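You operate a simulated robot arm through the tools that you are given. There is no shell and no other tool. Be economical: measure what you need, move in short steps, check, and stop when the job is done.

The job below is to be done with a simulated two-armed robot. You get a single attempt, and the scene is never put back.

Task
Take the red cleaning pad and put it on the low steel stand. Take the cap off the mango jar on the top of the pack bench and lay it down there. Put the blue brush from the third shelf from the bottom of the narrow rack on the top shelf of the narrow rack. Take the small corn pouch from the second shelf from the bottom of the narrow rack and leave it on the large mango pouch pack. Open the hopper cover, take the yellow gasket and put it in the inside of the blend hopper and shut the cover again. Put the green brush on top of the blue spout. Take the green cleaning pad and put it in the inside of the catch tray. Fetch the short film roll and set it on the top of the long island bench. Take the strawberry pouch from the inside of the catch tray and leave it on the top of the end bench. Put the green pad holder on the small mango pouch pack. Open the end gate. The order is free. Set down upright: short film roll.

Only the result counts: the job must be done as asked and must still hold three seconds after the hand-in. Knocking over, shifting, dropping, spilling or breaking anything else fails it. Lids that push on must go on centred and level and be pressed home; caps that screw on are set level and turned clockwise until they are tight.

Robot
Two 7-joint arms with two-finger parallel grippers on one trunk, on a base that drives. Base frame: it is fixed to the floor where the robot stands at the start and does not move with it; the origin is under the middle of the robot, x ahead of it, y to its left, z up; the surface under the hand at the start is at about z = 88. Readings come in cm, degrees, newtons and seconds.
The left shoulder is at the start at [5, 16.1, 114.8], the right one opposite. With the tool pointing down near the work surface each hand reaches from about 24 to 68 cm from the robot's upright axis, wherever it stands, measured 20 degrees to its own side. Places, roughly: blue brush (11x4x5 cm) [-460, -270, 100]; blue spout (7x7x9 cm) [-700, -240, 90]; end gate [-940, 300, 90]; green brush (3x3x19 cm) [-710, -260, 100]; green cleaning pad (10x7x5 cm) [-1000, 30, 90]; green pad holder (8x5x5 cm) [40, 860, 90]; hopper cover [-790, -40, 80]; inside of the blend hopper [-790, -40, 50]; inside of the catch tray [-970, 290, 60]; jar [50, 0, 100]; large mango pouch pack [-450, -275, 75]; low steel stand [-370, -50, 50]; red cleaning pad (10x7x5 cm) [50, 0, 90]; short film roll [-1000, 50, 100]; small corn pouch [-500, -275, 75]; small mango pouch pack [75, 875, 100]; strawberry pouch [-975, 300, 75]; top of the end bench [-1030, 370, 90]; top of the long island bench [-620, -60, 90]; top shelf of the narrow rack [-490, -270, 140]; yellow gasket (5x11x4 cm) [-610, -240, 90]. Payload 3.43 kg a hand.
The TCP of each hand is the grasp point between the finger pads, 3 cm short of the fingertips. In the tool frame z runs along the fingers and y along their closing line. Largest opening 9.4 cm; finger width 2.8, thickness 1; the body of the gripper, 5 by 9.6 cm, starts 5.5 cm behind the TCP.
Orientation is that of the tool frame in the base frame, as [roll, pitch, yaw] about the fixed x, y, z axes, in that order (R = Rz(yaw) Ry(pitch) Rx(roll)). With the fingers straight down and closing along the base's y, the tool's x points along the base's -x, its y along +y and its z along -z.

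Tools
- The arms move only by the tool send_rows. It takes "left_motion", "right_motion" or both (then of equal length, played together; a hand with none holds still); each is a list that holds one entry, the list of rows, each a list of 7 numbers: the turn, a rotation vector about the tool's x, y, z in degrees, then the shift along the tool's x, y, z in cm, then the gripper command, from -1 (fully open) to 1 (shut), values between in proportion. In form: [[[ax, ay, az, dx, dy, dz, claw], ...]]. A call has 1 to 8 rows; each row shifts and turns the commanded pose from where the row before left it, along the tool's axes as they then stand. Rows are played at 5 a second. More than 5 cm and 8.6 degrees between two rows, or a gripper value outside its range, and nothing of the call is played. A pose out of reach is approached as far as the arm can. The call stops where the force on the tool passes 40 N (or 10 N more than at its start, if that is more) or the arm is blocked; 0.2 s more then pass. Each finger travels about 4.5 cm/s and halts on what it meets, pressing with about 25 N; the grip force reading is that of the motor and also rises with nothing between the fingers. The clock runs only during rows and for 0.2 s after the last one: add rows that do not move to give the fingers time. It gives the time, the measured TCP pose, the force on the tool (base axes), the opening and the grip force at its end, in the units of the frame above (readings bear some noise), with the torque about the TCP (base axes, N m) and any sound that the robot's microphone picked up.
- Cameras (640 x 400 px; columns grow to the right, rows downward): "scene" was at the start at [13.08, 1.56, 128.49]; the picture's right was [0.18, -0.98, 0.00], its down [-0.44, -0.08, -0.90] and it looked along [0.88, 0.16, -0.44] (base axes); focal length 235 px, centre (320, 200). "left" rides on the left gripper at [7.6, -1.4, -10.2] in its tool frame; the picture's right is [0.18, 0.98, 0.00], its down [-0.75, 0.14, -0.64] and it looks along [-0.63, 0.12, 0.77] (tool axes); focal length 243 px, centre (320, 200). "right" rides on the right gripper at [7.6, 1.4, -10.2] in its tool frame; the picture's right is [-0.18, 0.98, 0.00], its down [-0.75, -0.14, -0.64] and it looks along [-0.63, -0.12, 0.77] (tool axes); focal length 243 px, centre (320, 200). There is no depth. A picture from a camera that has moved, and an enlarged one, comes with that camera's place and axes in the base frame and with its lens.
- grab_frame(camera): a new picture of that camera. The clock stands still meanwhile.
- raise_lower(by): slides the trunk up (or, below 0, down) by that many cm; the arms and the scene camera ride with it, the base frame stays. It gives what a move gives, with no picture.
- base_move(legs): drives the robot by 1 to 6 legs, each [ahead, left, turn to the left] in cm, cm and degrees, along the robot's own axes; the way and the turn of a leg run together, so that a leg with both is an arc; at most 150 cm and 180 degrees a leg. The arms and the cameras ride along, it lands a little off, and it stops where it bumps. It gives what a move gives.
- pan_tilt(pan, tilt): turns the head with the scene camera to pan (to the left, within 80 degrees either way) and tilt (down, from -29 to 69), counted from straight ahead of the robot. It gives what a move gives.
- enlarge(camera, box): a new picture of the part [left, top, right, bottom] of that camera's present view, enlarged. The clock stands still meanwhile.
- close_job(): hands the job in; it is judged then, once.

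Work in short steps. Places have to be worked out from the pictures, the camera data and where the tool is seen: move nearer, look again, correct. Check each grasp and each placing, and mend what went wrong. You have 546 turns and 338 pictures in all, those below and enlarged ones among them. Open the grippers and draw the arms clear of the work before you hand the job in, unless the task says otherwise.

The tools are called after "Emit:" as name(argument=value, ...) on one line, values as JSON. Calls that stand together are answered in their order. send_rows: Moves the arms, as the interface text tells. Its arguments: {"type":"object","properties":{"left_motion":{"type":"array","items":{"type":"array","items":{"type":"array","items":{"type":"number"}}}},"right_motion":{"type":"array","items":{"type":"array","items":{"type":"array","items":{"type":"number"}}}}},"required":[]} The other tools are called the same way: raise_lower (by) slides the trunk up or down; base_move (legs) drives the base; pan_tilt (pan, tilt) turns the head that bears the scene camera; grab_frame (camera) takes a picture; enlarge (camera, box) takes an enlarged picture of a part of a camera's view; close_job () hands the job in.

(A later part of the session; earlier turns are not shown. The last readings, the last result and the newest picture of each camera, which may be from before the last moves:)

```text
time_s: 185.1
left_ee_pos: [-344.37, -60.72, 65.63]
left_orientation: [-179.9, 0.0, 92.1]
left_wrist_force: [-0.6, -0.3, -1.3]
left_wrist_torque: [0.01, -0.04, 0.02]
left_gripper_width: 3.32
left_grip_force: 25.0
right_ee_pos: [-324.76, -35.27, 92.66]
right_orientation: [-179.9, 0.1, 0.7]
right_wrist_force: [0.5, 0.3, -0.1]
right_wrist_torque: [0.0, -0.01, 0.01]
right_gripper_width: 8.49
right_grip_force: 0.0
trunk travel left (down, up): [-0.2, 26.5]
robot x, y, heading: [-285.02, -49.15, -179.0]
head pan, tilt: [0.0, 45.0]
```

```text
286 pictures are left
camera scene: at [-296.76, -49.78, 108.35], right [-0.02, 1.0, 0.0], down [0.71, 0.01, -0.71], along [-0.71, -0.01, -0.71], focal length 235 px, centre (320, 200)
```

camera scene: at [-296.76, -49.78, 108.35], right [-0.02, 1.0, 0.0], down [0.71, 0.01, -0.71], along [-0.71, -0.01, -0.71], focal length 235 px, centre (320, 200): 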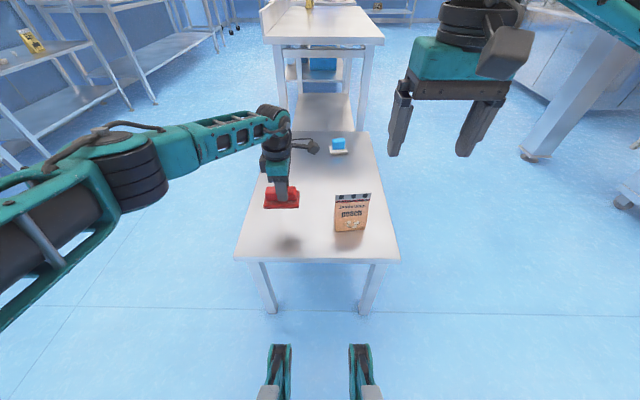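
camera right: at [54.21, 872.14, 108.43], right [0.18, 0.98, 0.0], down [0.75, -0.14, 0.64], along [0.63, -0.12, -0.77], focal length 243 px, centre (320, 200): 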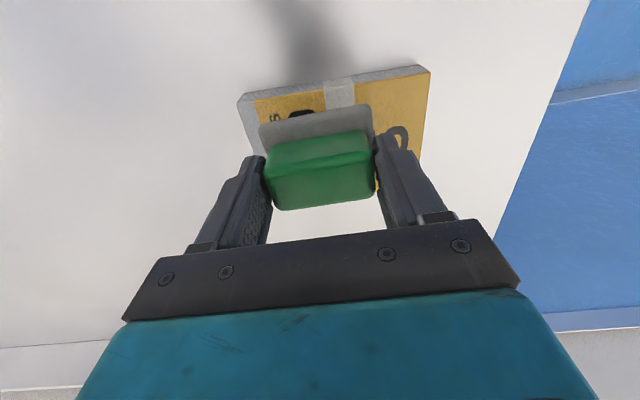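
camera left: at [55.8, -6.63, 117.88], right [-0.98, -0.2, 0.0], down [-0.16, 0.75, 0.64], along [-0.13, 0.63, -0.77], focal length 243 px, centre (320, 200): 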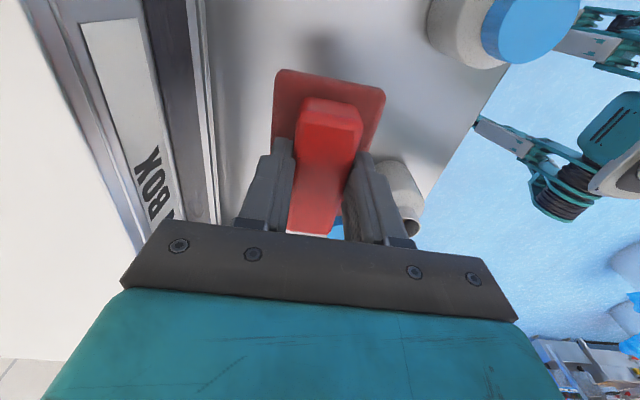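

Lowering towards the stand surface (~z 50).

Emit:
send_rows(left_motion=[[[0, 0, 0, 0, 0, 4, 0.9], [0, 0, 0, 0, 0, 4, 0.9], [0, 0, 0, 0, 0, 1, 0.9]]])

Emit:
enlarge(camera="scene", box=[220, 150, 420, 275])

```text
time_s: 185.9
left_ee_pos: [-343.76, -60.48, 57.05]
left_orientation: [179.9, -0.1, 92.2]
left_wrist_force: [-0.7, 0.4, -0.5]
left_wrist_torque: [-0.03, 0.03, -0.02]
left_gripper_width: 3.32
left_grip_force: 24.7
left hand out of reach, approached as far as the arm can: row 3
right_ee_pos: [-324.89, -35.37, 92.64]
right_orientation: [-180.0, 0.0, 0.7]
right_wrist_force: [-0.2, 0.7, -0.6]
right_wrist_torque: [-0.04, 0.0, 0.02]
right_gripper_width: 8.47
right_grip_force: 0.0
trunk travel left (down, up): [-0.2, 26.5]
robot x, y, heading: [-284.74, -49.42, -178.9]
head pan, tilt: [0.0, 45.0]
```

```text
3.20 times, centred on (320, 212) of scene
camera zoom: at [-296.76, -49.78, 108.35], right [-0.02, 1.0, 0.0], down [0.71, 0.01, -0.71], along [-0.71, -0.01, -0.71], focal length 751 px, centre (320, 160)
```

zoom: 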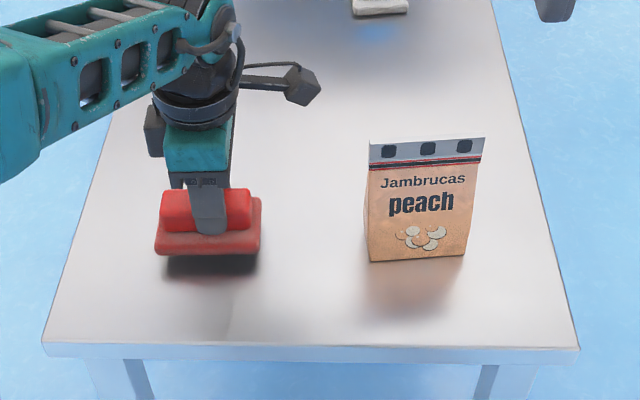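

Just out of reach. I drive 5 cm closer and draw the hand back by as much, then lower.

Emit:
base_move(legs=[[5, 0, 0]])

Emit:
send_rows(left_motion=[[[0, 0, 0, 0, 4, 0, 0.9], [0, 0, 0, 0, 0, 0.3, 0.9], [0, 0, 0, 0, 0, 0.3, 0.9], [0, 0, 0, 0, 0, 0.3, 0.9]]])

```text
time_s: 186.8
left_ee_pos: [-348.86, -60.58, 56.96]
left_orientation: [180.0, 0.1, 92.1]
left_wrist_force: [0.4, -0.7, -0.6]
left_wrist_torque: [0.01, 0.01, 0.01]
left_gripper_width: 3.35
left_grip_force: 25.3
right_ee_pos: [-329.94, -35.41, 92.51]
right_orientation: [-180.0, -0.1, 0.8]
right_wrist_force: [0.2, -1.3, -0.5]
right_wrist_torque: [0.0, -0.03, 0.0]
right_gripper_width: 8.47
right_grip_force: 0.1
trunk travel left (down, up): [-0.2, 26.5]
robot x, y, heading: [-289.59, -49.47, -179.1]
head pan, tilt: [0.0, 45.0]
```

```text
time_s: 187.8
left_ee_pos: [-344.89, -60.42, 56.0]
left_orientation: [180.0, 0.0, 92.1]
left_wrist_force: [-0.2, -1.0, -0.9]
left_wrist_torque: [0.04, 0.01, -0.02]
left_gripper_width: 3.32
left_grip_force: 24.8
right_ee_pos: [-329.88, -35.43, 92.48]
right_orientation: [-179.9, -0.1, 0.7]
right_wrist_force: [0.0, 0.0, 0.8]
right_wrist_torque: [0.02, 0.0, -0.02]
right_gripper_width: 8.44
right_grip_force: 0.0
trunk travel left (down, up): [-0.2, 26.5]
robot x, y, heading: [-289.7, -49.92, -178.8]
head pan, tilt: [0.0, 45.0]
```

Emit:
send_rows(left_motion=[[[0, 0, 0, 0, 0, 0.3, 0.9], [0, 0, 0, 0, 0, 0.3, 0.9]]])

Emit:
enlarge(camera="scene", box=[220, 150, 420, 275])

```text
time_s: 188.4
left_ee_pos: [-344.83, -60.62, 55.59]
left_orientation: [-179.9, 0.0, 92.2]
left_wrist_force: [1.4, 0.8, 4.9]
left_wrist_torque: [-0.26, -0.14, 0.05]
left_gripper_width: 3.31
left_grip_force: 25.3
right_ee_pos: [-329.9, -35.46, 92.66]
right_orientation: [-180.0, 0.1, 0.7]
right_wrist_force: [0.5, -0.8, 0.0]
right_wrist_torque: [0.01, 0.01, -0.01]
right_gripper_width: 8.44
right_grip_force: 0.0
trunk travel left (down, up): [-0.2, 26.5]
robot x, y, heading: [-289.68, -49.55, -178.9]
head pan, tilt: [0.0, 45.0]
```

```text
3.20 times, centred on (320, 212) of scene
camera zoom: at [-301.73, -49.86, 108.36], right [-0.02, 1.0, 0.0], down [0.71, 0.01, -0.71], along [-0.71, -0.01, -0.71], focal length 751 px, centre (320, 160)
```

zoom: 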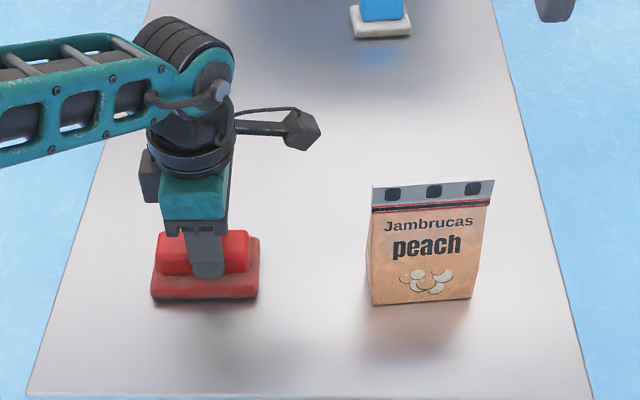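

Contact. Release and lift clear.

Emit:
send_rows(left_motion=[[[0, 0, 0, 0, 0, 0, 0.2], [0, 0, 0, 0, 0, 0, -0.1], [0, 0, 0, 0, 0, -1, -0.1], [0, 0, 0, 0, 0, -4, -0.1], [0, 0, 0, 0, 0, -5, -0.1], [0, 0, 0, 0, 0, -5, -0.1], [0, 0, 0, 0, 0, -5, -0.1], [0, 0, 0, 0, 0, -5, -0.1]]])

Emit:
enlarge(camera="scene", box=[220, 150, 420, 275])

```text
time_s: 190.2
left_ee_pos: [-344.59, -60.88, 80.47]
left_orientation: [180.0, -0.1, 92.1]
left_wrist_force: [-0.1, -0.3, 0.1]
left_wrist_torque: [-0.01, -0.03, 0.02]
left_gripper_width: 5.18
left_grip_force: 0.0
right_ee_pos: [-329.83, -35.46, 92.6]
right_orientation: [-179.9, 0.1, 0.7]
right_wrist_force: [0.2, 0.1, -0.2]
right_wrist_torque: [0.0, 0.01, 0.01]
right_gripper_width: 8.47
right_grip_force: 0.0
trunk travel left (down, up): [-0.2, 26.5]
robot x, y, heading: [-289.81, -49.37, -178.7]
head pan, tilt: [0.0, 45.0]
```

```text
3.20 times, centred on (320, 212) of scene
camera zoom: at [-301.75, -49.87, 108.34], right [-0.02, 1.0, 0.0], down [0.71, 0.01, -0.71], along [-0.71, -0.01, -0.71], focal length 751 px, centre (320, 160)
```

zoom: 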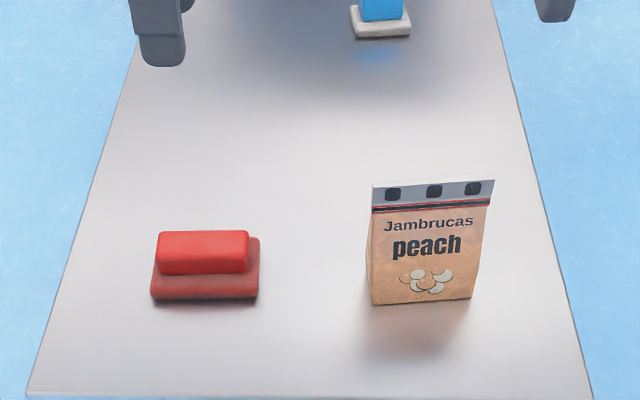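

Red pad done. Next the narrow rack: I raise the trunk, back off, and drive round to look at it.

Emit:
raise_lower(by=17.3)

Emit:
send_rows(left_motion=[[[0, 0, 0, 0, 4, -3, -0.1], [0, 0, 0, 0, 4, -3, -0.1], [0, 0, 0, 0, 4, -3, -0.1], [0, 0, 0, 0, 4, -3, -0.1]]])

Emit:
base_move(legs=[[-30, 0, 0], [0, 0, 89], [100, 0, 0], [0, 0, -90], [150, 0, 0], [0, 0, 60]])

Emit:
pan_tilt(pan=10, tilt=15)

Emit:
grab_frame(camera="scene")

```text
time_s: 192.2
left_ee_pos: [-344.69, -60.81, 97.69]
left_orientation: [-179.9, -0.1, 92.1]
left_wrist_force: [-0.4, 0.3, -0.4]
left_wrist_torque: [-0.06, 0.03, 0.0]
left_gripper_width: 5.17
left_grip_force: 0.0
right_ee_pos: [-329.89, -35.52, 109.91]
right_orientation: [-180.0, 0.0, 0.7]
right_wrist_force: [-0.8, -0.9, 0.5]
right_wrist_torque: [-0.02, 0.0, 0.04]
right_gripper_width: 8.45
right_grip_force: 0.1
trunk travel left (down, up): [-17.5, 9.2]
robot x, y, heading: [-289.61, -49.74, -178.9]
head pan, tilt: [0.0, 45.0]
```

```text
time_s: 193.2
left_ee_pos: [-328.75, -60.68, 109.76]
left_orientation: [180.0, -0.1, 92.1]
left_wrist_force: [0.3, 0.4, -0.1]
left_wrist_torque: [-0.01, 0.0, -0.02]
left_gripper_width: 5.18
left_grip_force: 0.2
right_ee_pos: [-329.76, -35.57, 109.91]
right_orientation: [-179.9, 0.1, 0.7]
right_wrist_force: [-0.2, 0.4, -0.1]
right_wrist_torque: [-0.01, -0.01, 0.0]
right_gripper_width: 8.49
right_grip_force: 0.1
trunk travel left (down, up): [-17.5, 9.2]
robot x, y, heading: [-289.77, -49.69, -179.1]
head pan, tilt: [0.0, 45.0]
```

```text
time_s: 217.0
left_ee_pos: [-429.6, -175.88, 109.72]
left_orientation: [180.0, 0.0, 145.8]
left_wrist_force: [-0.4, 0.6, 0.2]
left_wrist_torque: [0.0, 0.0, -0.03]
left_gripper_width: 5.16
left_grip_force: 0.0
right_ee_pos: [-450.52, -161.59, 109.87]
right_orientation: [-179.9, 0.1, 54.3]
right_wrist_force: [0.2, 0.0, -0.7]
right_wrist_torque: [-0.03, -0.01, -0.03]
right_gripper_width: 8.43
right_grip_force: 0.1
trunk travel left (down, up): [-17.5, 9.2]
robot x, y, heading: [-415.16, -137.98, -125.5]
head pan, tilt: [0.0, 45.0]
```

```text
time_s: 218.0
left_ee_pos: [-429.62, -175.82, 109.7]
left_orientation: [-180.0, 0.1, 145.8]
left_wrist_force: [-0.9, -0.1, -0.2]
left_wrist_torque: [-0.04, 0.0, -0.01]
left_gripper_width: 5.16
left_grip_force: 0.2
right_ee_pos: [-450.48, -161.67, 109.91]
right_orientation: [180.0, 0.0, 54.2]
right_wrist_force: [0.5, 0.0, -0.1]
right_wrist_torque: [0.01, 0.0, 0.0]
right_gripper_width: 8.46
right_grip_force: 0.0
trunk travel left (down, up): [-17.5, 9.2]
robot x, y, heading: [-415.18, -137.43, -125.1]
head pan, tilt: [10.0, 15.0]
```

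```text
282 pictures are left
camera scene: at [-421.57, -149.46, 130.32], right [-0.9, 0.43, 0.0], down [0.11, 0.23, -0.97], along [-0.41, -0.87, -0.26], focal length 235 px, centre (320, 200)
```

scene: 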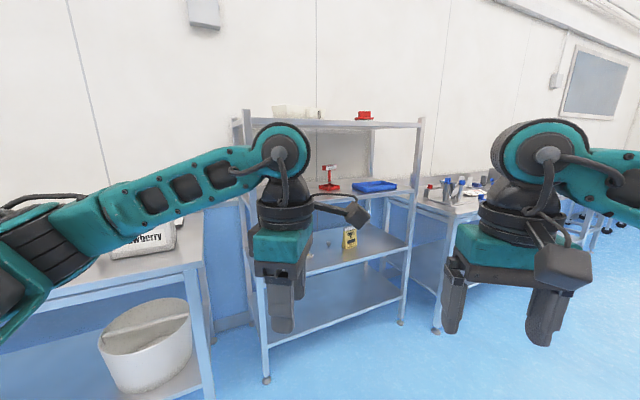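

The rack front is at y ≈ -252, x -437…-535; shelves near z 62, 99, 137. I square up in front of it for a good view.

Emit:
base_move(legs=[[0, 0, 35.2], [10, -70, 0]])

Emit:
pan_tilt(pan=0, tilt=15)

Emit:
grab_frame(camera="scene")

```text
time_s: 226.1
left_ee_pos: [-472.6, -187.75, 109.72]
left_orientation: [-180.0, -0.1, -178.2]
left_wrist_force: [0.3, -0.1, 0.2]
left_wrist_torque: [0.0, -0.04, -0.05]
left_gripper_width: 5.18
left_grip_force: 0.0
right_ee_pos: [-497.91, -188.55, 109.9]
right_orientation: [180.0, -0.1, 90.4]
right_wrist_force: [0.6, 0.1, -0.3]
right_wrist_torque: [0.0, 0.02, -0.02]
right_gripper_width: 8.46
right_grip_force: 0.1
trunk travel left (down, up): [-17.5, 9.2]
robot x, y, heading: [-483.48, -148.42, -89.2]
head pan, tilt: [10.0, 15.0]
```

```text
time_s: 226.8
left_ee_pos: [-472.62, -187.71, 109.75]
left_orientation: [179.9, 0.0, -178.2]
left_wrist_force: [0.5, -0.6, -0.3]
left_wrist_torque: [0.03, -0.01, 0.02]
left_gripper_width: 5.19
left_grip_force: 0.0
right_ee_pos: [-497.9, -188.43, 109.89]
right_orientation: [-180.0, 0.0, 90.3]
right_wrist_force: [0.2, 0.5, 0.3]
right_wrist_torque: [-0.02, 0.01, -0.01]
right_gripper_width: 8.47
right_grip_force: 0.1
trunk travel left (down, up): [-17.5, 9.2]
robot x, y, heading: [-483.87, -148.78, -89.3]
head pan, tilt: [0.0, 15.0]
```

```text
281 pictures are left
camera scene: at [-483.34, -161.86, 130.33], right [-1.0, -0.01, 0.0], down [0.0, 0.26, -0.97], along [0.01, -0.97, -0.26], focal length 235 px, centre (320, 200)
```

scene: 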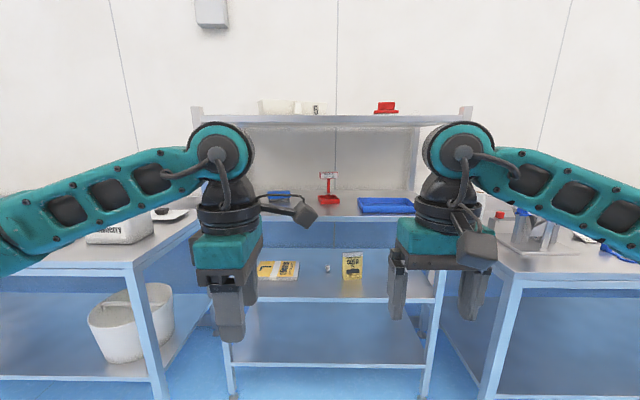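

The arms block the view; I spread them and bring the left wrist back to neutral.

Emit:
send_rows(left_motion=[[[0, 0, 0, -4, 0, 0, -1], [0, 0, 0, -4, 0, 0, -1], [0, 0, 0, -4, 0, 0, -1], [0, 0, 0, -4, 0, 0, -1], [0, 0, 8.3, 0, 0, 0, -1], [0, 0, 8.3, 0, 0, 0, -1], [0, 0, 8.3, 0, 0, 0, -1], [0, 0, 8.3, 0, 0, 0, -1]]], right_motion=[[[0, 0, 0, 0, -4, 0, -1], [0, 0, 0, 0, -4, 0, -1], [0, 0, 0, 0, -4, 0, -1], [0, 0, 0, 0, -4, 0, -1], [0, 0, 0, 0, 0, 0, -1], [0, 0, 0, 0, 0, 0, -1], [0, 0, 0, 0, 0, 0, -1], [0, 0, 0, 0, 0, 0, -1]]])

Emit:
send_rows(left_motion=[[[0, 0, 8.3, 0, 0, 0, -1], [0, 0, 8.3, 0, 0, 0, -1], [0, 0, 8.3, 0, 0, 0, -1], [0, 0, 8.3, 0, 0, 0, -1], [0, 0, 8.3, 0, 0, 0, -1], [0, 0, 8.3, 0, 0, 0, -1], [0, 0, 8.3, 0, 0, 0, -1]]])

Emit:
grab_frame(camera="scene")

Emit:
enlarge(camera="scene", box=[220, 160, 420, 285])

```text
time_s: 228.6
left_ee_pos: [-456.6, -187.17, 109.63]
left_orientation: [180.0, 0.1, 148.6]
left_wrist_force: [-0.7, 0.5, -0.2]
left_wrist_torque: [0.0, 0.06, -0.02]
left_gripper_width: 9.4
left_grip_force: 0.0
right_ee_pos: [-513.95, -188.68, 110.07]
right_orientation: [-180.0, 0.0, 90.2]
right_wrist_force: [0.2, 0.2, -0.1]
right_wrist_torque: [0.0, -0.03, 0.02]
right_gripper_width: 9.42
right_grip_force: 0.1
trunk travel left (down, up): [-17.5, 9.2]
robot x, y, heading: [-483.59, -147.98, -89.3]
head pan, tilt: [0.0, 15.0]
```

```text
time_s: 230.2
left_ee_pos: [-456.53, -187.14, 109.59]
left_orientation: [-180.0, 0.0, 90.2]
left_wrist_force: [-0.7, -0.3, 0.2]
left_wrist_torque: [-0.01, -0.01, 0.01]
left_gripper_width: 9.4
left_grip_force: 0.0
right_ee_pos: [-513.9, -188.91, 110.12]
right_orientation: [-180.0, 0.0, 90.3]
right_wrist_force: [0.2, 0.1, 0.9]
right_wrist_torque: [0.01, 0.01, 0.01]
right_gripper_width: 9.41
right_grip_force: 0.1
trunk travel left (down, up): [-17.5, 9.2]
robot x, y, heading: [-483.52, -148.71, -89.2]
head pan, tilt: [0.0, 15.0]
```

```text
280 pictures are left
camera scene: at [-483.34, -161.86, 130.33], right [-1.0, -0.01, 0.0], down [0.0, 0.26, -0.97], along [0.01, -0.97, -0.26], focal length 235 px, centre (320, 200)
```

scene: 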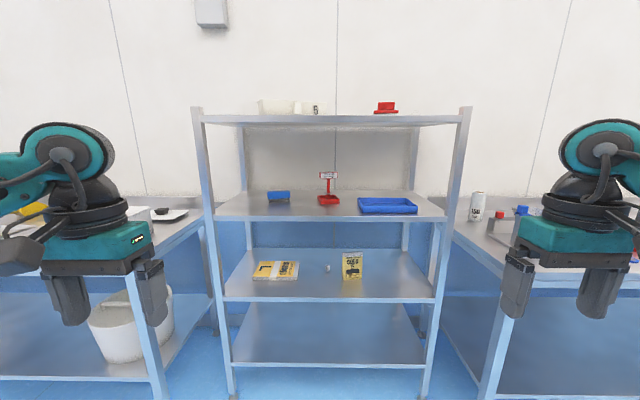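

```text
3.20 times, centred on (320, 222) of scene
camera zoom: at [-483.34, -161.86, 130.33], right [-1.0, -0.01, 0.0], down [0.0, 0.26, -0.97], along [0.01, -0.97, -0.26], focal length 751 px, centre (320, 128)
```

zoom: 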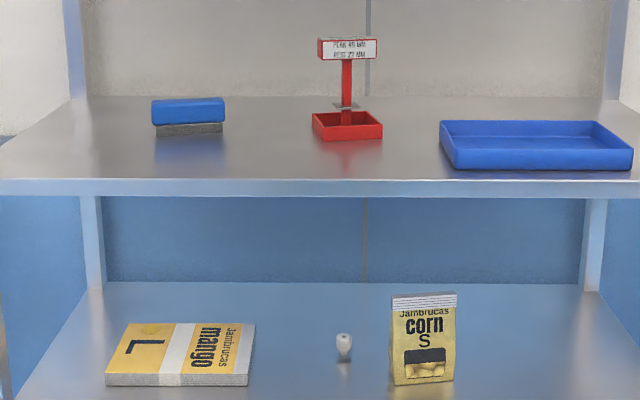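

Now I can read the rack: blue brush ≈ [-462, -275, 99–104], corn pouch ≈ [-498, -266] on the shelf at z ≈ 61.5, large mango pack ≈ [-460, -272], top 63.6, with a small bulb between. I raise the trunk to see the top shelf.

Emit:
raise_lower(by=9.1)

Emit:
pan_tilt(pan=0, tilt=0)

Emit:
enlarge(camera="scene", box=[160, 130, 480, 330])

```text
time_s: 231.5
left_ee_pos: [-456.48, -187.2, 118.8]
left_orientation: [180.0, 0.0, 90.5]
left_wrist_force: [0.8, -0.6, -0.4]
left_wrist_torque: [-0.02, -0.01, 0.02]
left_gripper_width: 9.4
left_grip_force: 0.0
right_ee_pos: [-513.92, -188.65, 119.14]
right_orientation: [180.0, 0.0, 90.4]
right_wrist_force: [0.0, -0.8, -0.5]
right_wrist_torque: [-0.03, 0.0, 0.01]
right_gripper_width: 9.4
right_grip_force: 0.1
trunk travel left (down, up): [-26.6, 0.1]
robot x, y, heading: [-483.48, -148.45, -89.2]
head pan, tilt: [0.0, 15.0]
```

```text
time_s: 232.2
left_ee_pos: [-456.66, -187.13, 118.83]
left_orientation: [-179.9, 0.1, 90.5]
left_wrist_force: [-0.5, -0.1, -0.6]
left_wrist_torque: [-0.02, 0.02, 0.02]
left_gripper_width: 9.38
left_grip_force: 0.0
right_ee_pos: [-514.04, -188.72, 119.1]
right_orientation: [180.0, 0.1, 90.3]
right_wrist_force: [0.3, 0.6, 0.3]
right_wrist_torque: [0.02, 0.02, -0.02]
right_gripper_width: 9.41
right_grip_force: 0.0
trunk travel left (down, up): [-26.6, 0.1]
robot x, y, heading: [-483.86, -148.22, -89.6]
head pan, tilt: [0.0, 0.0]
```

```text
2.00 times, centred on (320, 230) of scene
camera zoom: at [-483.35, -161.53, 141.84], right [-1.0, -0.01, 0.0], down [0.0, 0.0, -1.0], along [0.01, -1.0, 0.0], focal length 469 px, centre (320, 140)
```

zoom: 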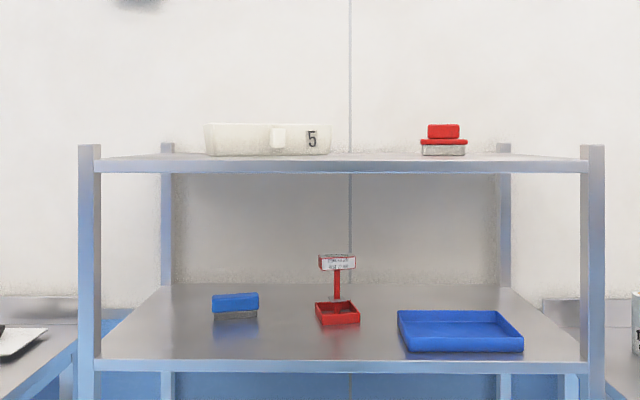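

Top shelf surface ≈ 138; the gap between tub and red pad at x ≈ -497 is free for the brush. I turn the right wrist by 90° so it can grip the brush across its 4 cm, and draw the left hand in.

Emit:
send_rows(right_motion=[[[0, 0, 8.6, 0, 0, 0, -0.4], [0, 0, 8.6, 0, 0, 0, -0.4], [0, 0, 8.6, 0, 0, 0, -0.4], [0, 0, 8.6, 0, 0, 0, -0.4], [0, 0, 8.6, 0, 0, 0, -0.4], [0, 0, 8.6, 0, 0, 0, -0.4], [0, 0, 8.6, 0, 0, 0, -0.4], [0, 0, 8.6, 0, 0, 0, -0.4]]], left_motion=[[[0, 0, 0, 3, 0, 0, -1], [0, 0, 0, 3, 0, 0, -1], [0, 0, 0, 3, 0, 0, -1], [0, 0, 0, 3, 0, 0, -1], [0, 0, 0, 0, 0, 0, -1], [0, 0, 0, 0, 0, 0, -1], [0, 0, 0, 0, 0, 0, -1], [0, 0, 0, 0, 0, 0, -1]]])

Emit:
send_rows(right_motion=[[[0, 0, 7.1, 0, 0, 0, -0.4], [0, 0, 7.1, 0, 0, 0, -0.4], [0, 0, 7.1, 0, 0, 0, -0.4], [0, 8.6, 0, 0, 0, 0, -0.4], [0, 8.6, 0, 0, 0, 0, -0.4], [0, 8.6, 0, 0, 0, 0, -0.4], [0, 8.6, 0, 0, 0, 0, -0.4], [0, 8.6, 0, 0, 0, 0, -0.4]]])

Emit:
pan_tilt(pan=0, tilt=20)

Emit:
grab_frame(camera="scene")

```text
time_s: 234.0
left_ee_pos: [-456.49, -174.98, 119.03]
left_orientation: [179.9, 0.0, 90.4]
left_wrist_force: [0.1, -0.1, -0.2]
left_wrist_torque: [0.02, -0.04, 0.01]
left_gripper_width: 9.38
left_grip_force: 0.0
right_ee_pos: [-513.81, -188.91, 119.18]
right_orientation: [-179.9, 0.1, 21.4]
right_wrist_force: [0.0, -1.2, 0.3]
right_wrist_torque: [0.02, 0.01, -0.01]
right_gripper_width: 6.59
right_grip_force: 0.1
trunk travel left (down, up): [-26.6, 0.1]
robot x, y, heading: [-483.31, -148.41, -89.2]
head pan, tilt: [0.0, 0.0]
```

```text
time_s: 235.8
left_ee_pos: [-456.64, -174.96, 118.99]
left_orientation: [180.0, 0.0, 90.6]
left_wrist_force: [-0.2, -0.3, 0.0]
left_wrist_torque: [0.02, 0.01, 0.02]
left_gripper_width: 9.4
left_grip_force: 0.1
right_ee_pos: [-514.09, -188.84, 119.13]
right_orientation: [180.0, -43.1, 0.3]
right_wrist_force: [-0.1, -1.0, -0.3]
right_wrist_torque: [0.01, 0.01, 0.0]
right_gripper_width: 6.57
right_grip_force: 0.0
trunk travel left (down, up): [-26.6, 0.1]
robot x, y, heading: [-483.66, -148.5, -89.2]
head pan, tilt: [0.0, 0.0]
```

```text
time_s: 236.7
left_ee_pos: [-456.55, -174.92, 118.98]
left_orientation: [-179.9, 0.0, 90.6]
left_wrist_force: [0.2, -0.5, 0.6]
left_wrist_torque: [-0.02, -0.03, 0.02]
left_gripper_width: 9.41
left_grip_force: 0.0
right_ee_pos: [-514.01, -188.77, 119.11]
right_orientation: [-179.9, -43.0, 0.3]
right_wrist_force: [-0.9, 0.2, 0.3]
right_wrist_torque: [-0.01, 0.0, -0.01]
right_gripper_width: 6.6
right_grip_force: 0.0
trunk travel left (down, up): [-26.6, 0.1]
robot x, y, heading: [-483.87, -148.47, -89.5]
head pan, tilt: [0.0, 20.0]
```

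```text
277 pictures are left
camera scene: at [-483.35, -161.83, 138.62], right [-1.0, -0.01, 0.0], down [0.0, 0.34, -0.94], along [0.01, -0.94, -0.34], focal length 235 px, centre (320, 200)
```

scene: 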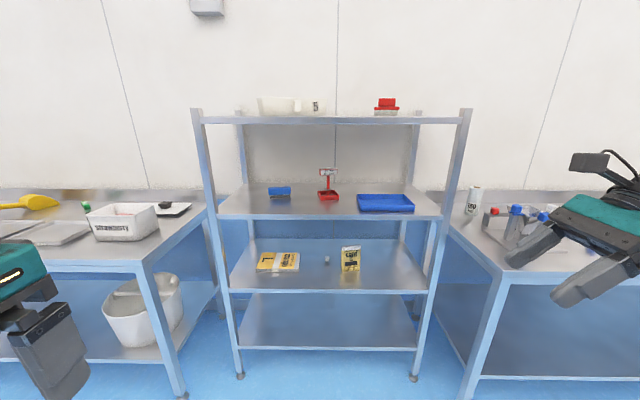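

Given the red sign stand beside the brush, the left hand has the freer approach (tilted, from the left). I turn the left wrist -90° and tilt it 26°, and pull the right hand back.

Emit:
send_rows(left_motion=[[[0, 0, -8.6, 0, 0, 0, -0.4], [0, 0, -8.6, 0, 0, 0, -0.4], [0, 0, -8.6, 0, 0, 0, -0.4], [0, 0, -8.6, 0, 0, 0, -0.4], [0, 0, -8.6, 0, 0, 0, -0.4], [0, 0, -8.6, 0, 0, 0, -0.4], [0, 0, -8.6, 0, 0, 0, -0.4], [0, 0, -8.6, 0, 0, 0, -0.4]]], right_motion=[[[0, 0, 0, 0, -2, 0, -0.4], [0, 0, 0, 0, -2, 0, -0.4], [0, 0, 0, 0, -2, 0, -0.4], [0, 0, 0, 0, -2, 0, -0.4], [0, 0, 0, 0, -2, 0, -0.4], [0, 0, 0, 0, -2, 0, -0.4], [0, 0, 0, 0, -2, 0, -0.4], [0, 0, 0, 0, -1, 0, -0.4]]])

Emit:
send_rows(left_motion=[[[0, 0, -7.1, 0, 0, 0, -0.4], [0, 0, -7.1, 0, 0, 0, -0.4], [0, 0, -7.1, 0, 0, 0, -0.4], [0, 8.6, 0, 0, 0, 0, -0.4], [0, 8.6, 0, 0, 0, 0, -0.4], [0, 8.6, 0, 0, 0, 0, -0.4]]])

Emit:
base_move(legs=[[35, 5, 0]])

Emit:
grab_frame(camera="scene")

```text
time_s: 238.5
left_ee_pos: [-456.77, -175.1, 118.8]
left_orientation: [179.9, 0.0, 159.4]
left_wrist_force: [0.6, 0.0, -0.4]
left_wrist_torque: [0.0, 0.03, 0.01]
left_gripper_width: 6.56
left_grip_force: 0.2
right_ee_pos: [-513.87, -173.7, 118.97]
right_orientation: [-180.0, -43.1, 0.3]
right_wrist_force: [-0.2, -0.1, 0.4]
right_wrist_torque: [0.0, 0.0, 0.03]
right_gripper_width: 6.58
right_grip_force: 0.1
trunk travel left (down, up): [-26.6, 0.1]
robot x, y, heading: [-483.22, -148.21, -89.2]
head pan, tilt: [0.0, 20.0]
```

```text
time_s: 239.9
left_ee_pos: [-456.55, -175.09, 118.78]
left_orientation: [-179.9, -26.0, -179.4]
left_wrist_force: [0.8, 0.8, 0.0]
left_wrist_torque: [0.01, -0.01, 0.01]
left_gripper_width: 6.57
left_grip_force: 0.1
right_ee_pos: [-513.97, -173.61, 119.01]
right_orientation: [180.0, -43.0, 0.2]
right_wrist_force: [-0.2, 0.4, 0.4]
right_wrist_torque: [0.04, 0.01, 0.0]
right_gripper_width: 6.6
right_grip_force: 0.1
trunk travel left (down, up): [-26.6, 0.1]
robot x, y, heading: [-483.74, -148.54, -89.4]
head pan, tilt: [0.0, 20.0]
```

```text
time_s: 242.2
left_ee_pos: [-451.25, -210.13, 118.65]
left_orientation: [-180.0, -25.9, -179.5]
left_wrist_force: [-0.6, 0.3, -0.3]
left_wrist_torque: [0.01, 0.0, 0.01]
left_gripper_width: 6.58
left_grip_force: 0.0
right_ee_pos: [-508.52, -208.65, 118.97]
right_orientation: [180.0, -43.0, 0.3]
right_wrist_force: [-0.1, 0.2, -0.5]
right_wrist_torque: [0.03, 0.02, -0.01]
right_gripper_width: 6.56
right_grip_force: 0.0
trunk travel left (down, up): [-26.6, 0.1]
robot x, y, heading: [-478.27, -183.51, -89.3]
head pan, tilt: [0.0, 20.0]
```

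```text
276 pictures are left
camera scene: at [-477.94, -196.82, 138.61], right [-1.0, -0.01, 0.0], down [0.0, 0.34, -0.94], along [0.01, -0.94, -0.34], focal length 235 px, centre (320, 200)
```

scene: 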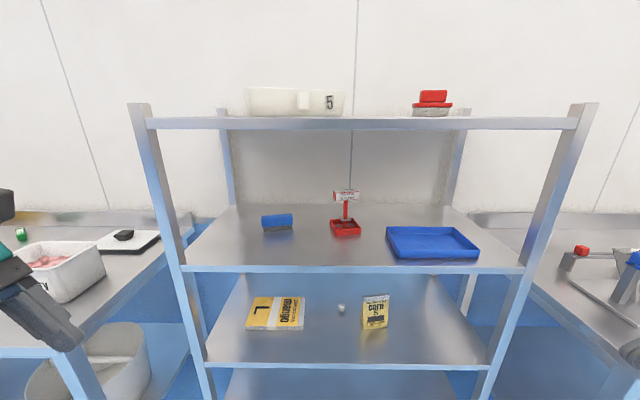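

I had meant to shift right; first a zoom to get the brush's angle.

Emit:
enlarge(camera="scene", box=[230, 180, 380, 274])

```text
4.26 times, centred on (305, 227) of scene
camera zoom: at [-477.94, -196.82, 138.61], right [-1.0, -0.01, 0.0], down [0.0, 0.34, -0.94], along [0.01, -0.94, -0.34], focal length 998 px, centre (384, 85)
```

zoom: 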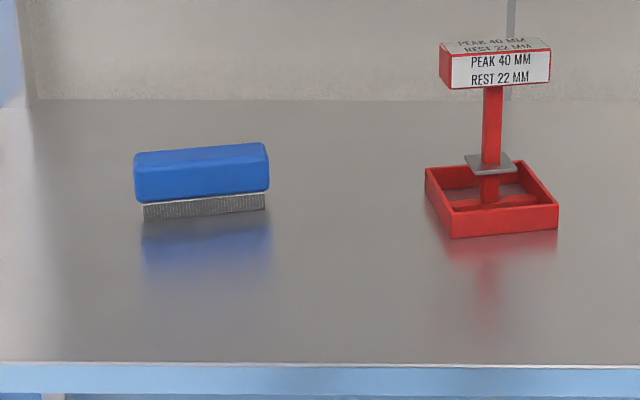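

Brush axis is turned +14.4°, centre ≈ [-461.6, -274.2]. I set the left hand's yaw and height, then drive to y ≈ -213, x ≈ -488.

Emit:
send_rows(left_motion=[[[0, 0, 0, -2.15, 0, 4.4, -0.4], [0, 0, 0, -2.15, 0, 4.4, -0.4], [3.15, 0, -6.45, 0, 0, 0, -0.4], [3.15, 0, -6.45, 0, 0, 0, -0.4]]])

Emit:
base_move(legs=[[29, -10, -0.7]])

Emit:
grab_frame(camera="scene")

Emit:
grab_frame(camera="left")

```text
time_s: 243.2
left_ee_pos: [-451.21, -210.01, 108.91]
left_orientation: [-179.9, -25.9, -165.0]
left_wrist_force: [0.4, 0.3, 0.0]
left_wrist_torque: [-0.02, 0.02, -0.01]
left_gripper_width: 6.6
left_grip_force: 0.1
right_ee_pos: [-508.52, -208.6, 118.99]
right_orientation: [180.0, -43.0, 0.2]
right_wrist_force: [-0.7, -0.3, -0.4]
right_wrist_torque: [0.0, -0.04, 0.02]
right_gripper_width: 6.63
right_grip_force: 0.1
trunk travel left (down, up): [-26.6, 0.1]
robot x, y, heading: [-478.53, -183.21, -89.4]
head pan, tilt: [0.0, 20.0]
```

```text
time_s: 245.2
left_ee_pos: [-461.46, -239.2, 108.91]
left_orientation: [179.9, -25.8, -166.0]
left_wrist_force: [0.2, -0.8, 0.6]
left_wrist_torque: [-0.01, -0.02, 0.01]
left_gripper_width: 6.6
left_grip_force: 0.0
right_ee_pos: [-518.83, -236.79, 119.0]
right_orientation: [179.9, -43.0, -0.7]
right_wrist_force: [0.5, -0.5, 0.8]
right_wrist_torque: [0.0, 0.02, 0.03]
right_gripper_width: 6.58
right_grip_force: 0.0
trunk travel left (down, up): [-26.6, 0.1]
robot x, y, heading: [-488.03, -212.3, -90.6]
head pan, tilt: [0.0, 20.0]
```

```text
274 pictures are left
camera scene: at [-488.04, -225.45, 138.6], right [-1.0, 0.01, 0.0], down [0.0, 0.34, -0.94], along [-0.01, -0.94, -0.34], focal length 235 px, centre (320, 200)
```

scene: 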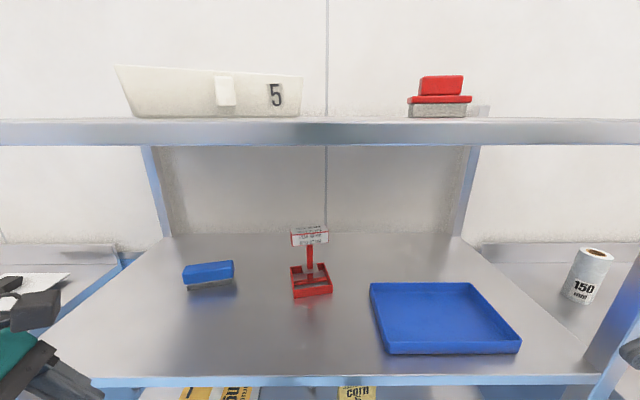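

```text
273 pictures are left
camera left: at [-463.52, -240.98, 121.55], right [-0.4, 0.91, 0.08], down [0.9, 0.37, 0.25], along [0.2, 0.17, -0.97], focal length 243 px, centre (320, 200)
```

left: 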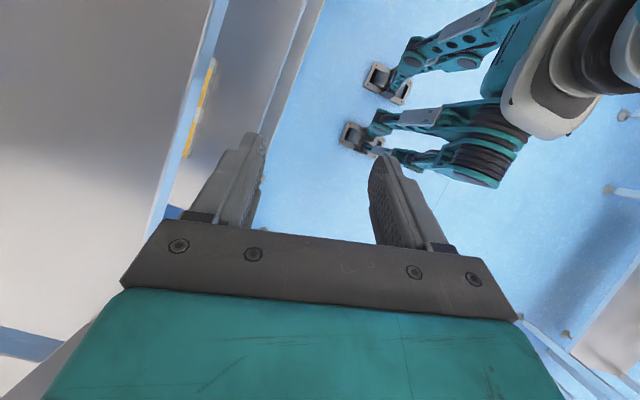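

Brush position confirmed. I slide the left hand into the shelf along -y, three quarters of the way, and look.

Emit:
send_rows(left_motion=[[[0, 0, 0, 0.95, -4.24, 0.52, -0.4], [0, 0, 0, 0.95, -4.24, 0.52, -0.4], [0, 0, 0, 0.95, -4.24, 0.52, -0.4], [0, 0, 0, 0.95, -4.24, 0.52, -0.4], [0, 0, 0, 0.95, -4.24, 0.52, -0.4], [0, 0, 0, 0, 0, 0, -0.4]]])

Emit:
grab_frame(camera="scene")

Emit:
grab_frame(camera="left")

```text
time_s: 246.6
left_ee_pos: [-461.83, -260.6, 108.71]
left_orientation: [-179.9, -25.8, -166.1]
left_wrist_force: [-0.2, 0.0, -0.4]
left_wrist_torque: [-0.01, -0.04, 0.03]
left_gripper_width: 6.56
left_grip_force: 0.1
right_ee_pos: [-518.74, -236.61, 119.17]
right_orientation: [179.9, -43.1, -0.9]
right_wrist_force: [1.0, -0.3, 0.5]
right_wrist_torque: [0.0, 0.0, 0.0]
right_gripper_width: 6.6
right_grip_force: 0.1
trunk travel left (down, up): [-26.6, 0.1]
robot x, y, heading: [-488.1, -211.84, -90.4]
head pan, tilt: [0.0, 20.0]
```

```text
272 pictures are left
camera scene: at [-488.01, -225.36, 138.62], right [-1.0, 0.01, 0.0], down [0.0, 0.34, -0.94], along [-0.01, -0.94, -0.34], focal length 235 px, centre (320, 200)
```

scene: 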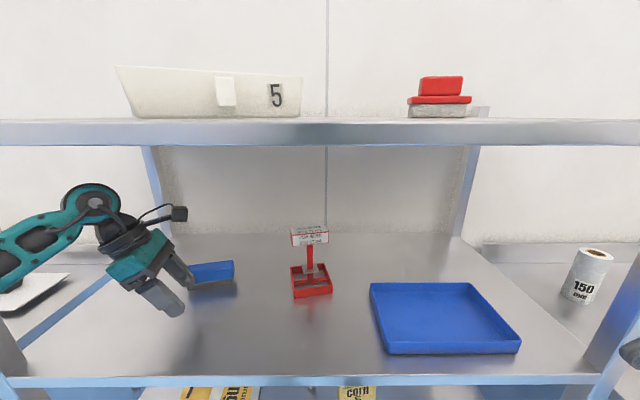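

```text
271 pictures are left
camera left: at [-463.74, -262.38, 121.29], right [-0.4, 0.91, 0.08], down [0.9, 0.37, 0.25], along [0.2, 0.17, -0.97], focal length 243 px, centre (320, 200)
```

left: 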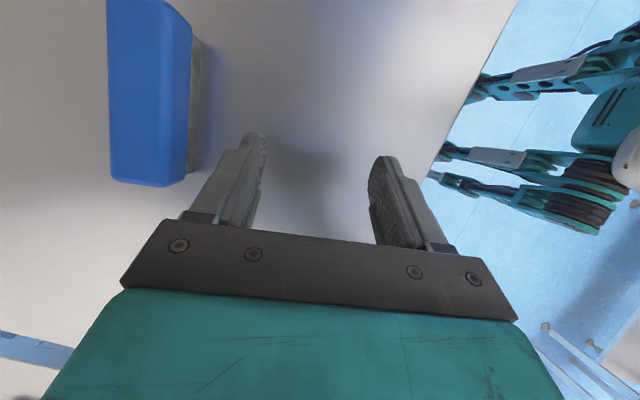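

Clear so far. I advance 9 cm more at the same height and look again.

Emit:
send_rows(left_motion=[[[0, 0, 0, 1.03, -4.6, 0.5, -0.4], [0, 0, 0, 1.03, -4.6, 0.5, -0.4], [0, 0, 0, 0, 0, 0, -0.4]]])

Emit:
grab_frame(camera="left")

Emit:
grab_frame(camera="scene")

```text
time_s: 247.4
left_ee_pos: [-461.43, -270.34, 108.71]
left_orientation: [-180.0, -25.8, -166.3]
left_wrist_force: [-0.4, 0.4, -0.7]
left_wrist_torque: [0.0, 0.0, 0.0]
left_gripper_width: 6.57
left_grip_force: 0.0
right_ee_pos: [-518.79, -236.67, 119.11]
right_orientation: [179.9, -43.1, -0.7]
right_wrist_force: [0.9, -0.7, 0.2]
right_wrist_torque: [0.04, 0.01, 0.03]
right_gripper_width: 6.55
right_grip_force: 0.1
trunk travel left (down, up): [-26.6, 0.1]
robot x, y, heading: [-487.92, -212.0, -90.2]
head pan, tilt: [0.0, 20.0]
```

```text
270 pictures are left
camera left: at [-463.39, -272.15, 121.32], right [-0.4, 0.91, 0.08], down [0.9, 0.37, 0.25], along [0.2, 0.17, -0.97], focal length 243 px, centre (320, 200)
```

left: 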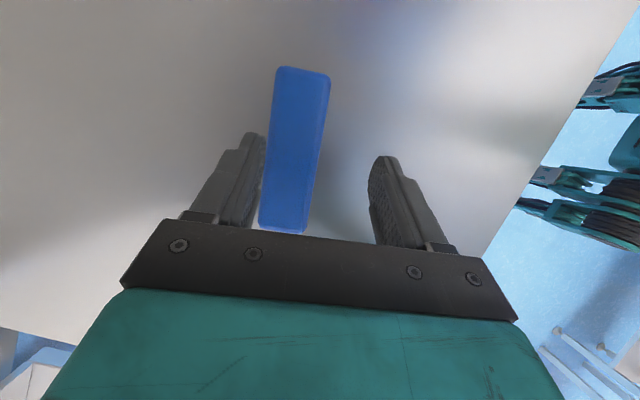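

```text
269 pictures are left
camera scene: at [-487.98, -225.36, 138.62], right [-1.0, 0.01, 0.0], down [0.0, 0.34, -0.94], along [-0.01, -0.94, -0.34], focal length 235 px, centre (320, 200)
```

scene: 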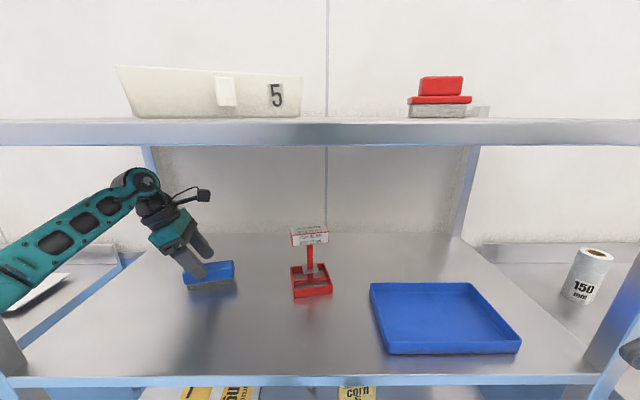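

Brush centre now measured at [-462.0, -272.2]. I align, go straight down 5.5 cm and close.

Emit:
send_rows(left_motion=[[[0, 0, 0, 0.87, -1.67, 0.42, -0.4], [0, 0, 0, -1.2, 0, 2.5, -0.4], [0, 0, 0, -1.2, 0, 2.45, -0.4], [0, 0, 0, 0, 0, 0, -0.4]]])

Emit:
grab_frame(camera="left")

Emit:
enlarge(camera="scene", box=[110, 180, 270, 305])

```text
time_s: 248.4
left_ee_pos: [-462.05, -272.18, 103.27]
left_orientation: [-179.8, -25.8, -166.0]
left_wrist_force: [3.6, 0.8, 8.2]
left_wrist_torque: [0.32, -0.09, -0.21]
left_gripper_width: 6.57
left_grip_force: 0.1
right_ee_pos: [-518.9, -236.62, 119.09]
right_orientation: [179.9, -43.0, -0.7]
right_wrist_force: [0.4, -0.9, 0.1]
right_wrist_torque: [0.03, -0.01, -0.01]
right_gripper_width: 6.57
right_grip_force: 0.1
trunk travel left (down, up): [-26.6, 0.1]
robot x, y, heading: [-487.94, -211.75, -90.4]
head pan, tilt: [0.0, 20.0]
```

```text
268 pictures are left
camera left: at [-464.07, -274.13, 115.92], right [-0.4, 0.91, 0.08], down [0.9, 0.37, 0.25], along [0.2, 0.17, -0.97], focal length 243 px, centre (320, 200)
```

left: 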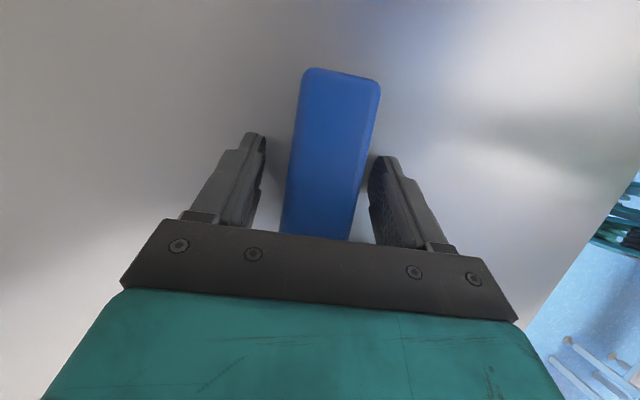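

```text
3.20 times, centred on (190, 242) of scene
camera zoom: at [-488.0, -225.3, 138.64], right [-1.0, 0.01, 0.0], down [0.0, 0.34, -0.94], along [-0.01, -0.94, -0.34], focal length 751 px, centre (736, 64)
```

zoom: 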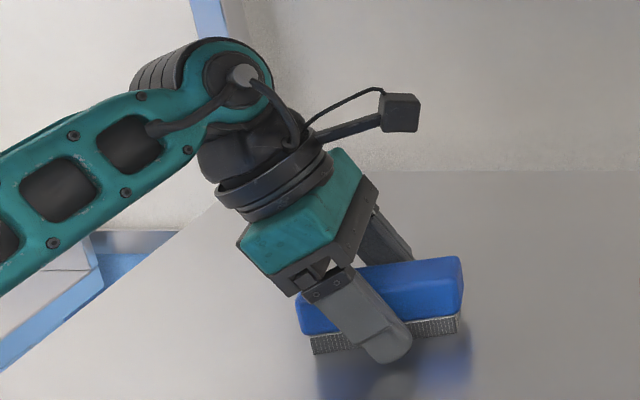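

Fingertips just touch the shelf; I raise 0.3 cm and close.

Emit:
send_rows(left_motion=[[[0, 0, 0, 0.17, 0.35, -0.35, -0.4], [0, 0, 0, 0, 0, 0, 0], [0, 0, 0, 0, 0, 0, 0.6], [0, 0, 0, 0, 0, 0, 0.9], [0, 0, 0, 0, 0, 0, 0.9]]])

Emit:
grab_frame(camera="left")

```text
time_s: 249.6
left_ee_pos: [-462.28, -271.97, 103.5]
left_orientation: [-179.9, -25.7, -166.1]
left_wrist_force: [-0.3, 0.0, -0.6]
left_wrist_torque: [-0.01, 0.02, 0.0]
left_gripper_width: 3.98
left_grip_force: 24.1
right_ee_pos: [-518.76, -236.75, 119.06]
right_orientation: [-179.9, -43.1, -0.9]
right_wrist_force: [-0.2, 0.4, -0.3]
right_wrist_torque: [0.02, 0.0, -0.01]
right_gripper_width: 6.58
right_grip_force: 0.1
trunk travel left (down, up): [-26.6, 0.1]
robot x, y, heading: [-487.88, -212.01, -90.6]
head pan, tilt: [0.0, 20.0]
```

```text
266 pictures are left
camera left: at [-464.25, -273.85, 116.13], right [-0.4, 0.91, 0.08], down [0.9, 0.37, 0.25], along [0.2, 0.17, -0.97], focal length 243 px, centre (320, 200)
```

left: 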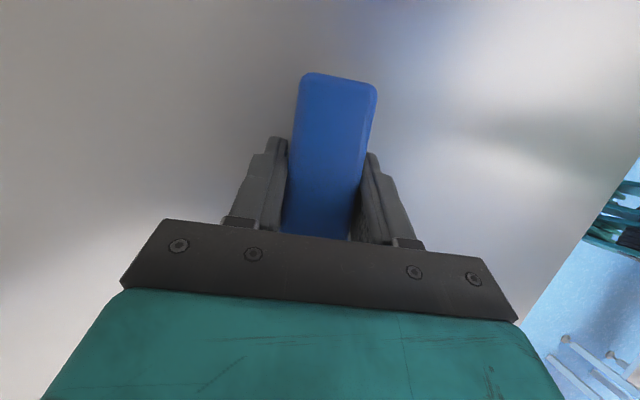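

Gripped (4.0 cm). Lift 5 cm and withdraw along +y.

Emit:
send_rows(left_motion=[[[0, 0, 0, 1.1, 0, -2.25, 0.9], [0, 0, 0, 1.1, 0, -2.25, 0.9], [0, 0, 0, -0.97, 4.44, -0.47, 0.9], [0, 0, 0, -0.97, 4.44, -0.47, 0.9], [0, 0, 0, -0.97, 4.44, -0.47, 0.9], [0, 0, 0, -0.97, 4.44, -0.47, 0.9], [0, 0, 0, -0.97, 4.44, -0.47, 0.9], [0, 0, 0, -0.97, 4.44, -0.47, 0.9]]])

Emit:
grab_frame(camera="scene")

```text
time_s: 251.4
left_ee_pos: [-462.45, -244.31, 108.46]
left_orientation: [-179.9, -25.7, -166.2]
left_wrist_force: [0.8, 0.1, -0.6]
left_wrist_torque: [0.0, 0.01, -0.01]
left_gripper_width: 3.99
left_grip_force: 25.2
right_ee_pos: [-518.83, -236.66, 119.1]
right_orientation: [179.9, -42.9, -0.8]
right_wrist_force: [-0.4, -0.4, 0.2]
right_wrist_torque: [0.0, 0.03, -0.01]
right_gripper_width: 6.55
right_grip_force: 0.0
trunk travel left (down, up): [-26.6, 0.1]
robot x, y, heading: [-488.4, -211.49, -90.2]
head pan, tilt: [0.0, 20.0]
```

```text
265 pictures are left
camera scene: at [-488.04, -225.28, 138.63], right [-1.0, 0.01, 0.0], down [0.0, 0.34, -0.94], along [-0.01, -0.94, -0.34], focal length 235 px, centre (320, 200)
```

scene: 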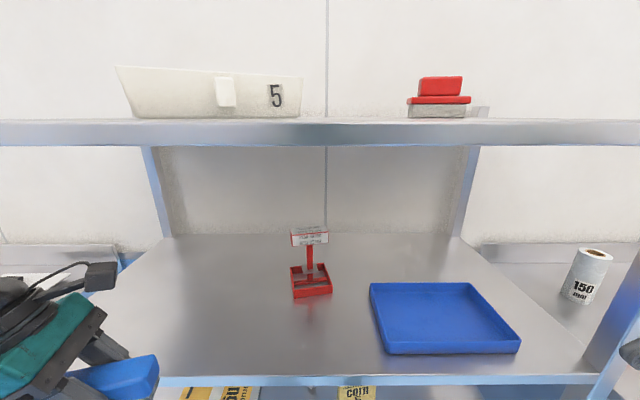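

I back off a little and shift right, then raise the brush above the top shelf level.

Emit:
base_move(legs=[[-8, -14, 0]])

Emit:
send_rows(left_motion=[[[0, 0, 0, 2.14, 0, -4.41, 0.9], [0, 0, 0, 2.14, 0, -4.41, 0.9], [0, 0, 0, 2.14, 0, -4.41, 0.9], [0, 0, 0, 2.14, 0, -4.41, 0.9], [0, 0, 0, 2.14, 0, -4.41, 0.9], [0, 0, 0, 2.14, 0, -4.41, 0.9], [0, 0, 0, 2.14, 0, -4.41, 0.9], [0, 0, 0, 2.14, 0, -4.41, 0.9]]])

Emit:
pan_tilt(pan=0, tilt=0)

Emit:
grab_frame(camera="scene")

Emit:
grab_frame(camera="left")

```text
time_s: 253.3
left_ee_pos: [-476.0, -236.18, 108.42]
left_orientation: [-179.9, -25.8, -166.2]
left_wrist_force: [0.4, -1.2, -0.7]
left_wrist_torque: [0.0, -0.03, 0.05]
left_gripper_width: 3.98
left_grip_force: 25.0
right_ee_pos: [-532.33, -228.48, 119.01]
right_orientation: [179.9, -43.0, -0.7]
right_wrist_force: [0.0, 0.2, 0.2]
right_wrist_torque: [0.0, 0.0, 0.03]
right_gripper_width: 6.58
right_grip_force: 0.2
trunk travel left (down, up): [-26.6, 0.1]
robot x, y, heading: [-501.51, -203.73, -90.4]
head pan, tilt: [0.0, 20.0]
```

```text
time_s: 255.1
left_ee_pos: [-475.95, -236.16, 147.59]
left_orientation: [-180.0, -25.9, -166.3]
left_wrist_force: [-0.2, -0.3, -0.2]
left_wrist_torque: [-0.01, -0.03, 0.02]
left_gripper_width: 3.98
left_grip_force: 25.1
right_ee_pos: [-532.34, -228.4, 119.06]
right_orientation: [179.9, -43.2, -0.9]
right_wrist_force: [-0.2, 0.0, -0.2]
right_wrist_torque: [0.03, -0.02, 0.01]
right_gripper_width: 6.58
right_grip_force: 0.1
trunk travel left (down, up): [-26.6, 0.1]
robot x, y, heading: [-501.56, -203.54, -90.3]
head pan, tilt: [0.0, 20.0]
```

```text
time_s: 255.9
left_ee_pos: [-475.79, -236.35, 147.59]
left_orientation: [-179.9, -25.9, -166.1]
left_wrist_force: [0.9, -0.4, -0.6]
left_wrist_torque: [0.0, 0.0, 0.0]
left_gripper_width: 3.98
left_grip_force: 25.4
right_ee_pos: [-532.32, -228.39, 119.02]
right_orientation: [180.0, -42.9, -0.7]
right_wrist_force: [-0.2, 0.5, 0.4]
right_wrist_torque: [0.02, 0.0, -0.03]
right_gripper_width: 6.56
right_grip_force: 0.0
trunk travel left (down, up): [-26.6, 0.1]
robot x, y, heading: [-501.42, -203.67, -90.2]
head pan, tilt: [0.0, 0.0]
```

```text
264 pictures are left
camera scene: at [-501.51, -216.84, 141.84], right [-1.0, 0.01, 0.0], down [0.0, 0.0, -1.0], along [-0.01, -1.0, 0.0], focal length 235 px, centre (320, 200)
```

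scene: 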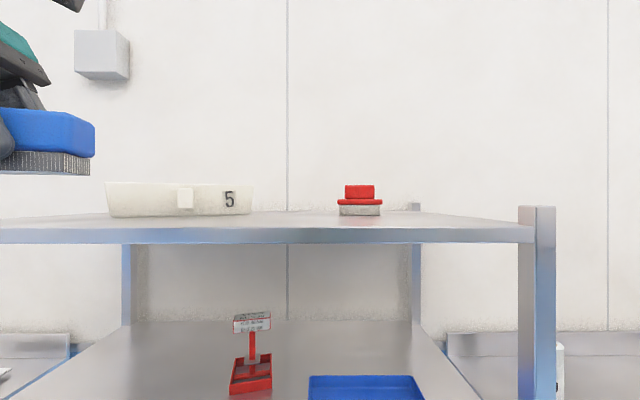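

```text
263 pictures are left
camera left: at [-477.88, -238.15, 160.14], right [-0.4, 0.91, 0.08], down [0.9, 0.37, 0.25], along [0.2, 0.17, -0.97], focal length 243 px, centre (320, 200)
```

left: 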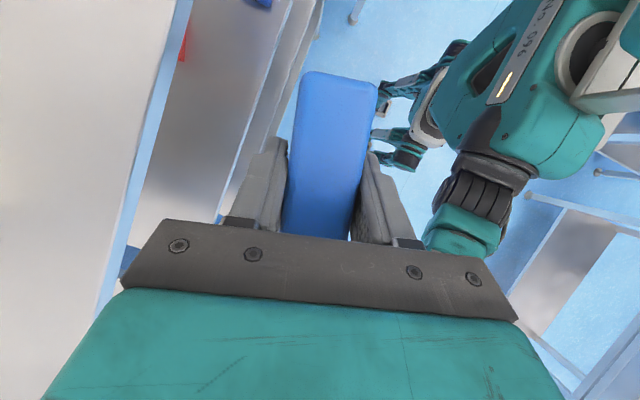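

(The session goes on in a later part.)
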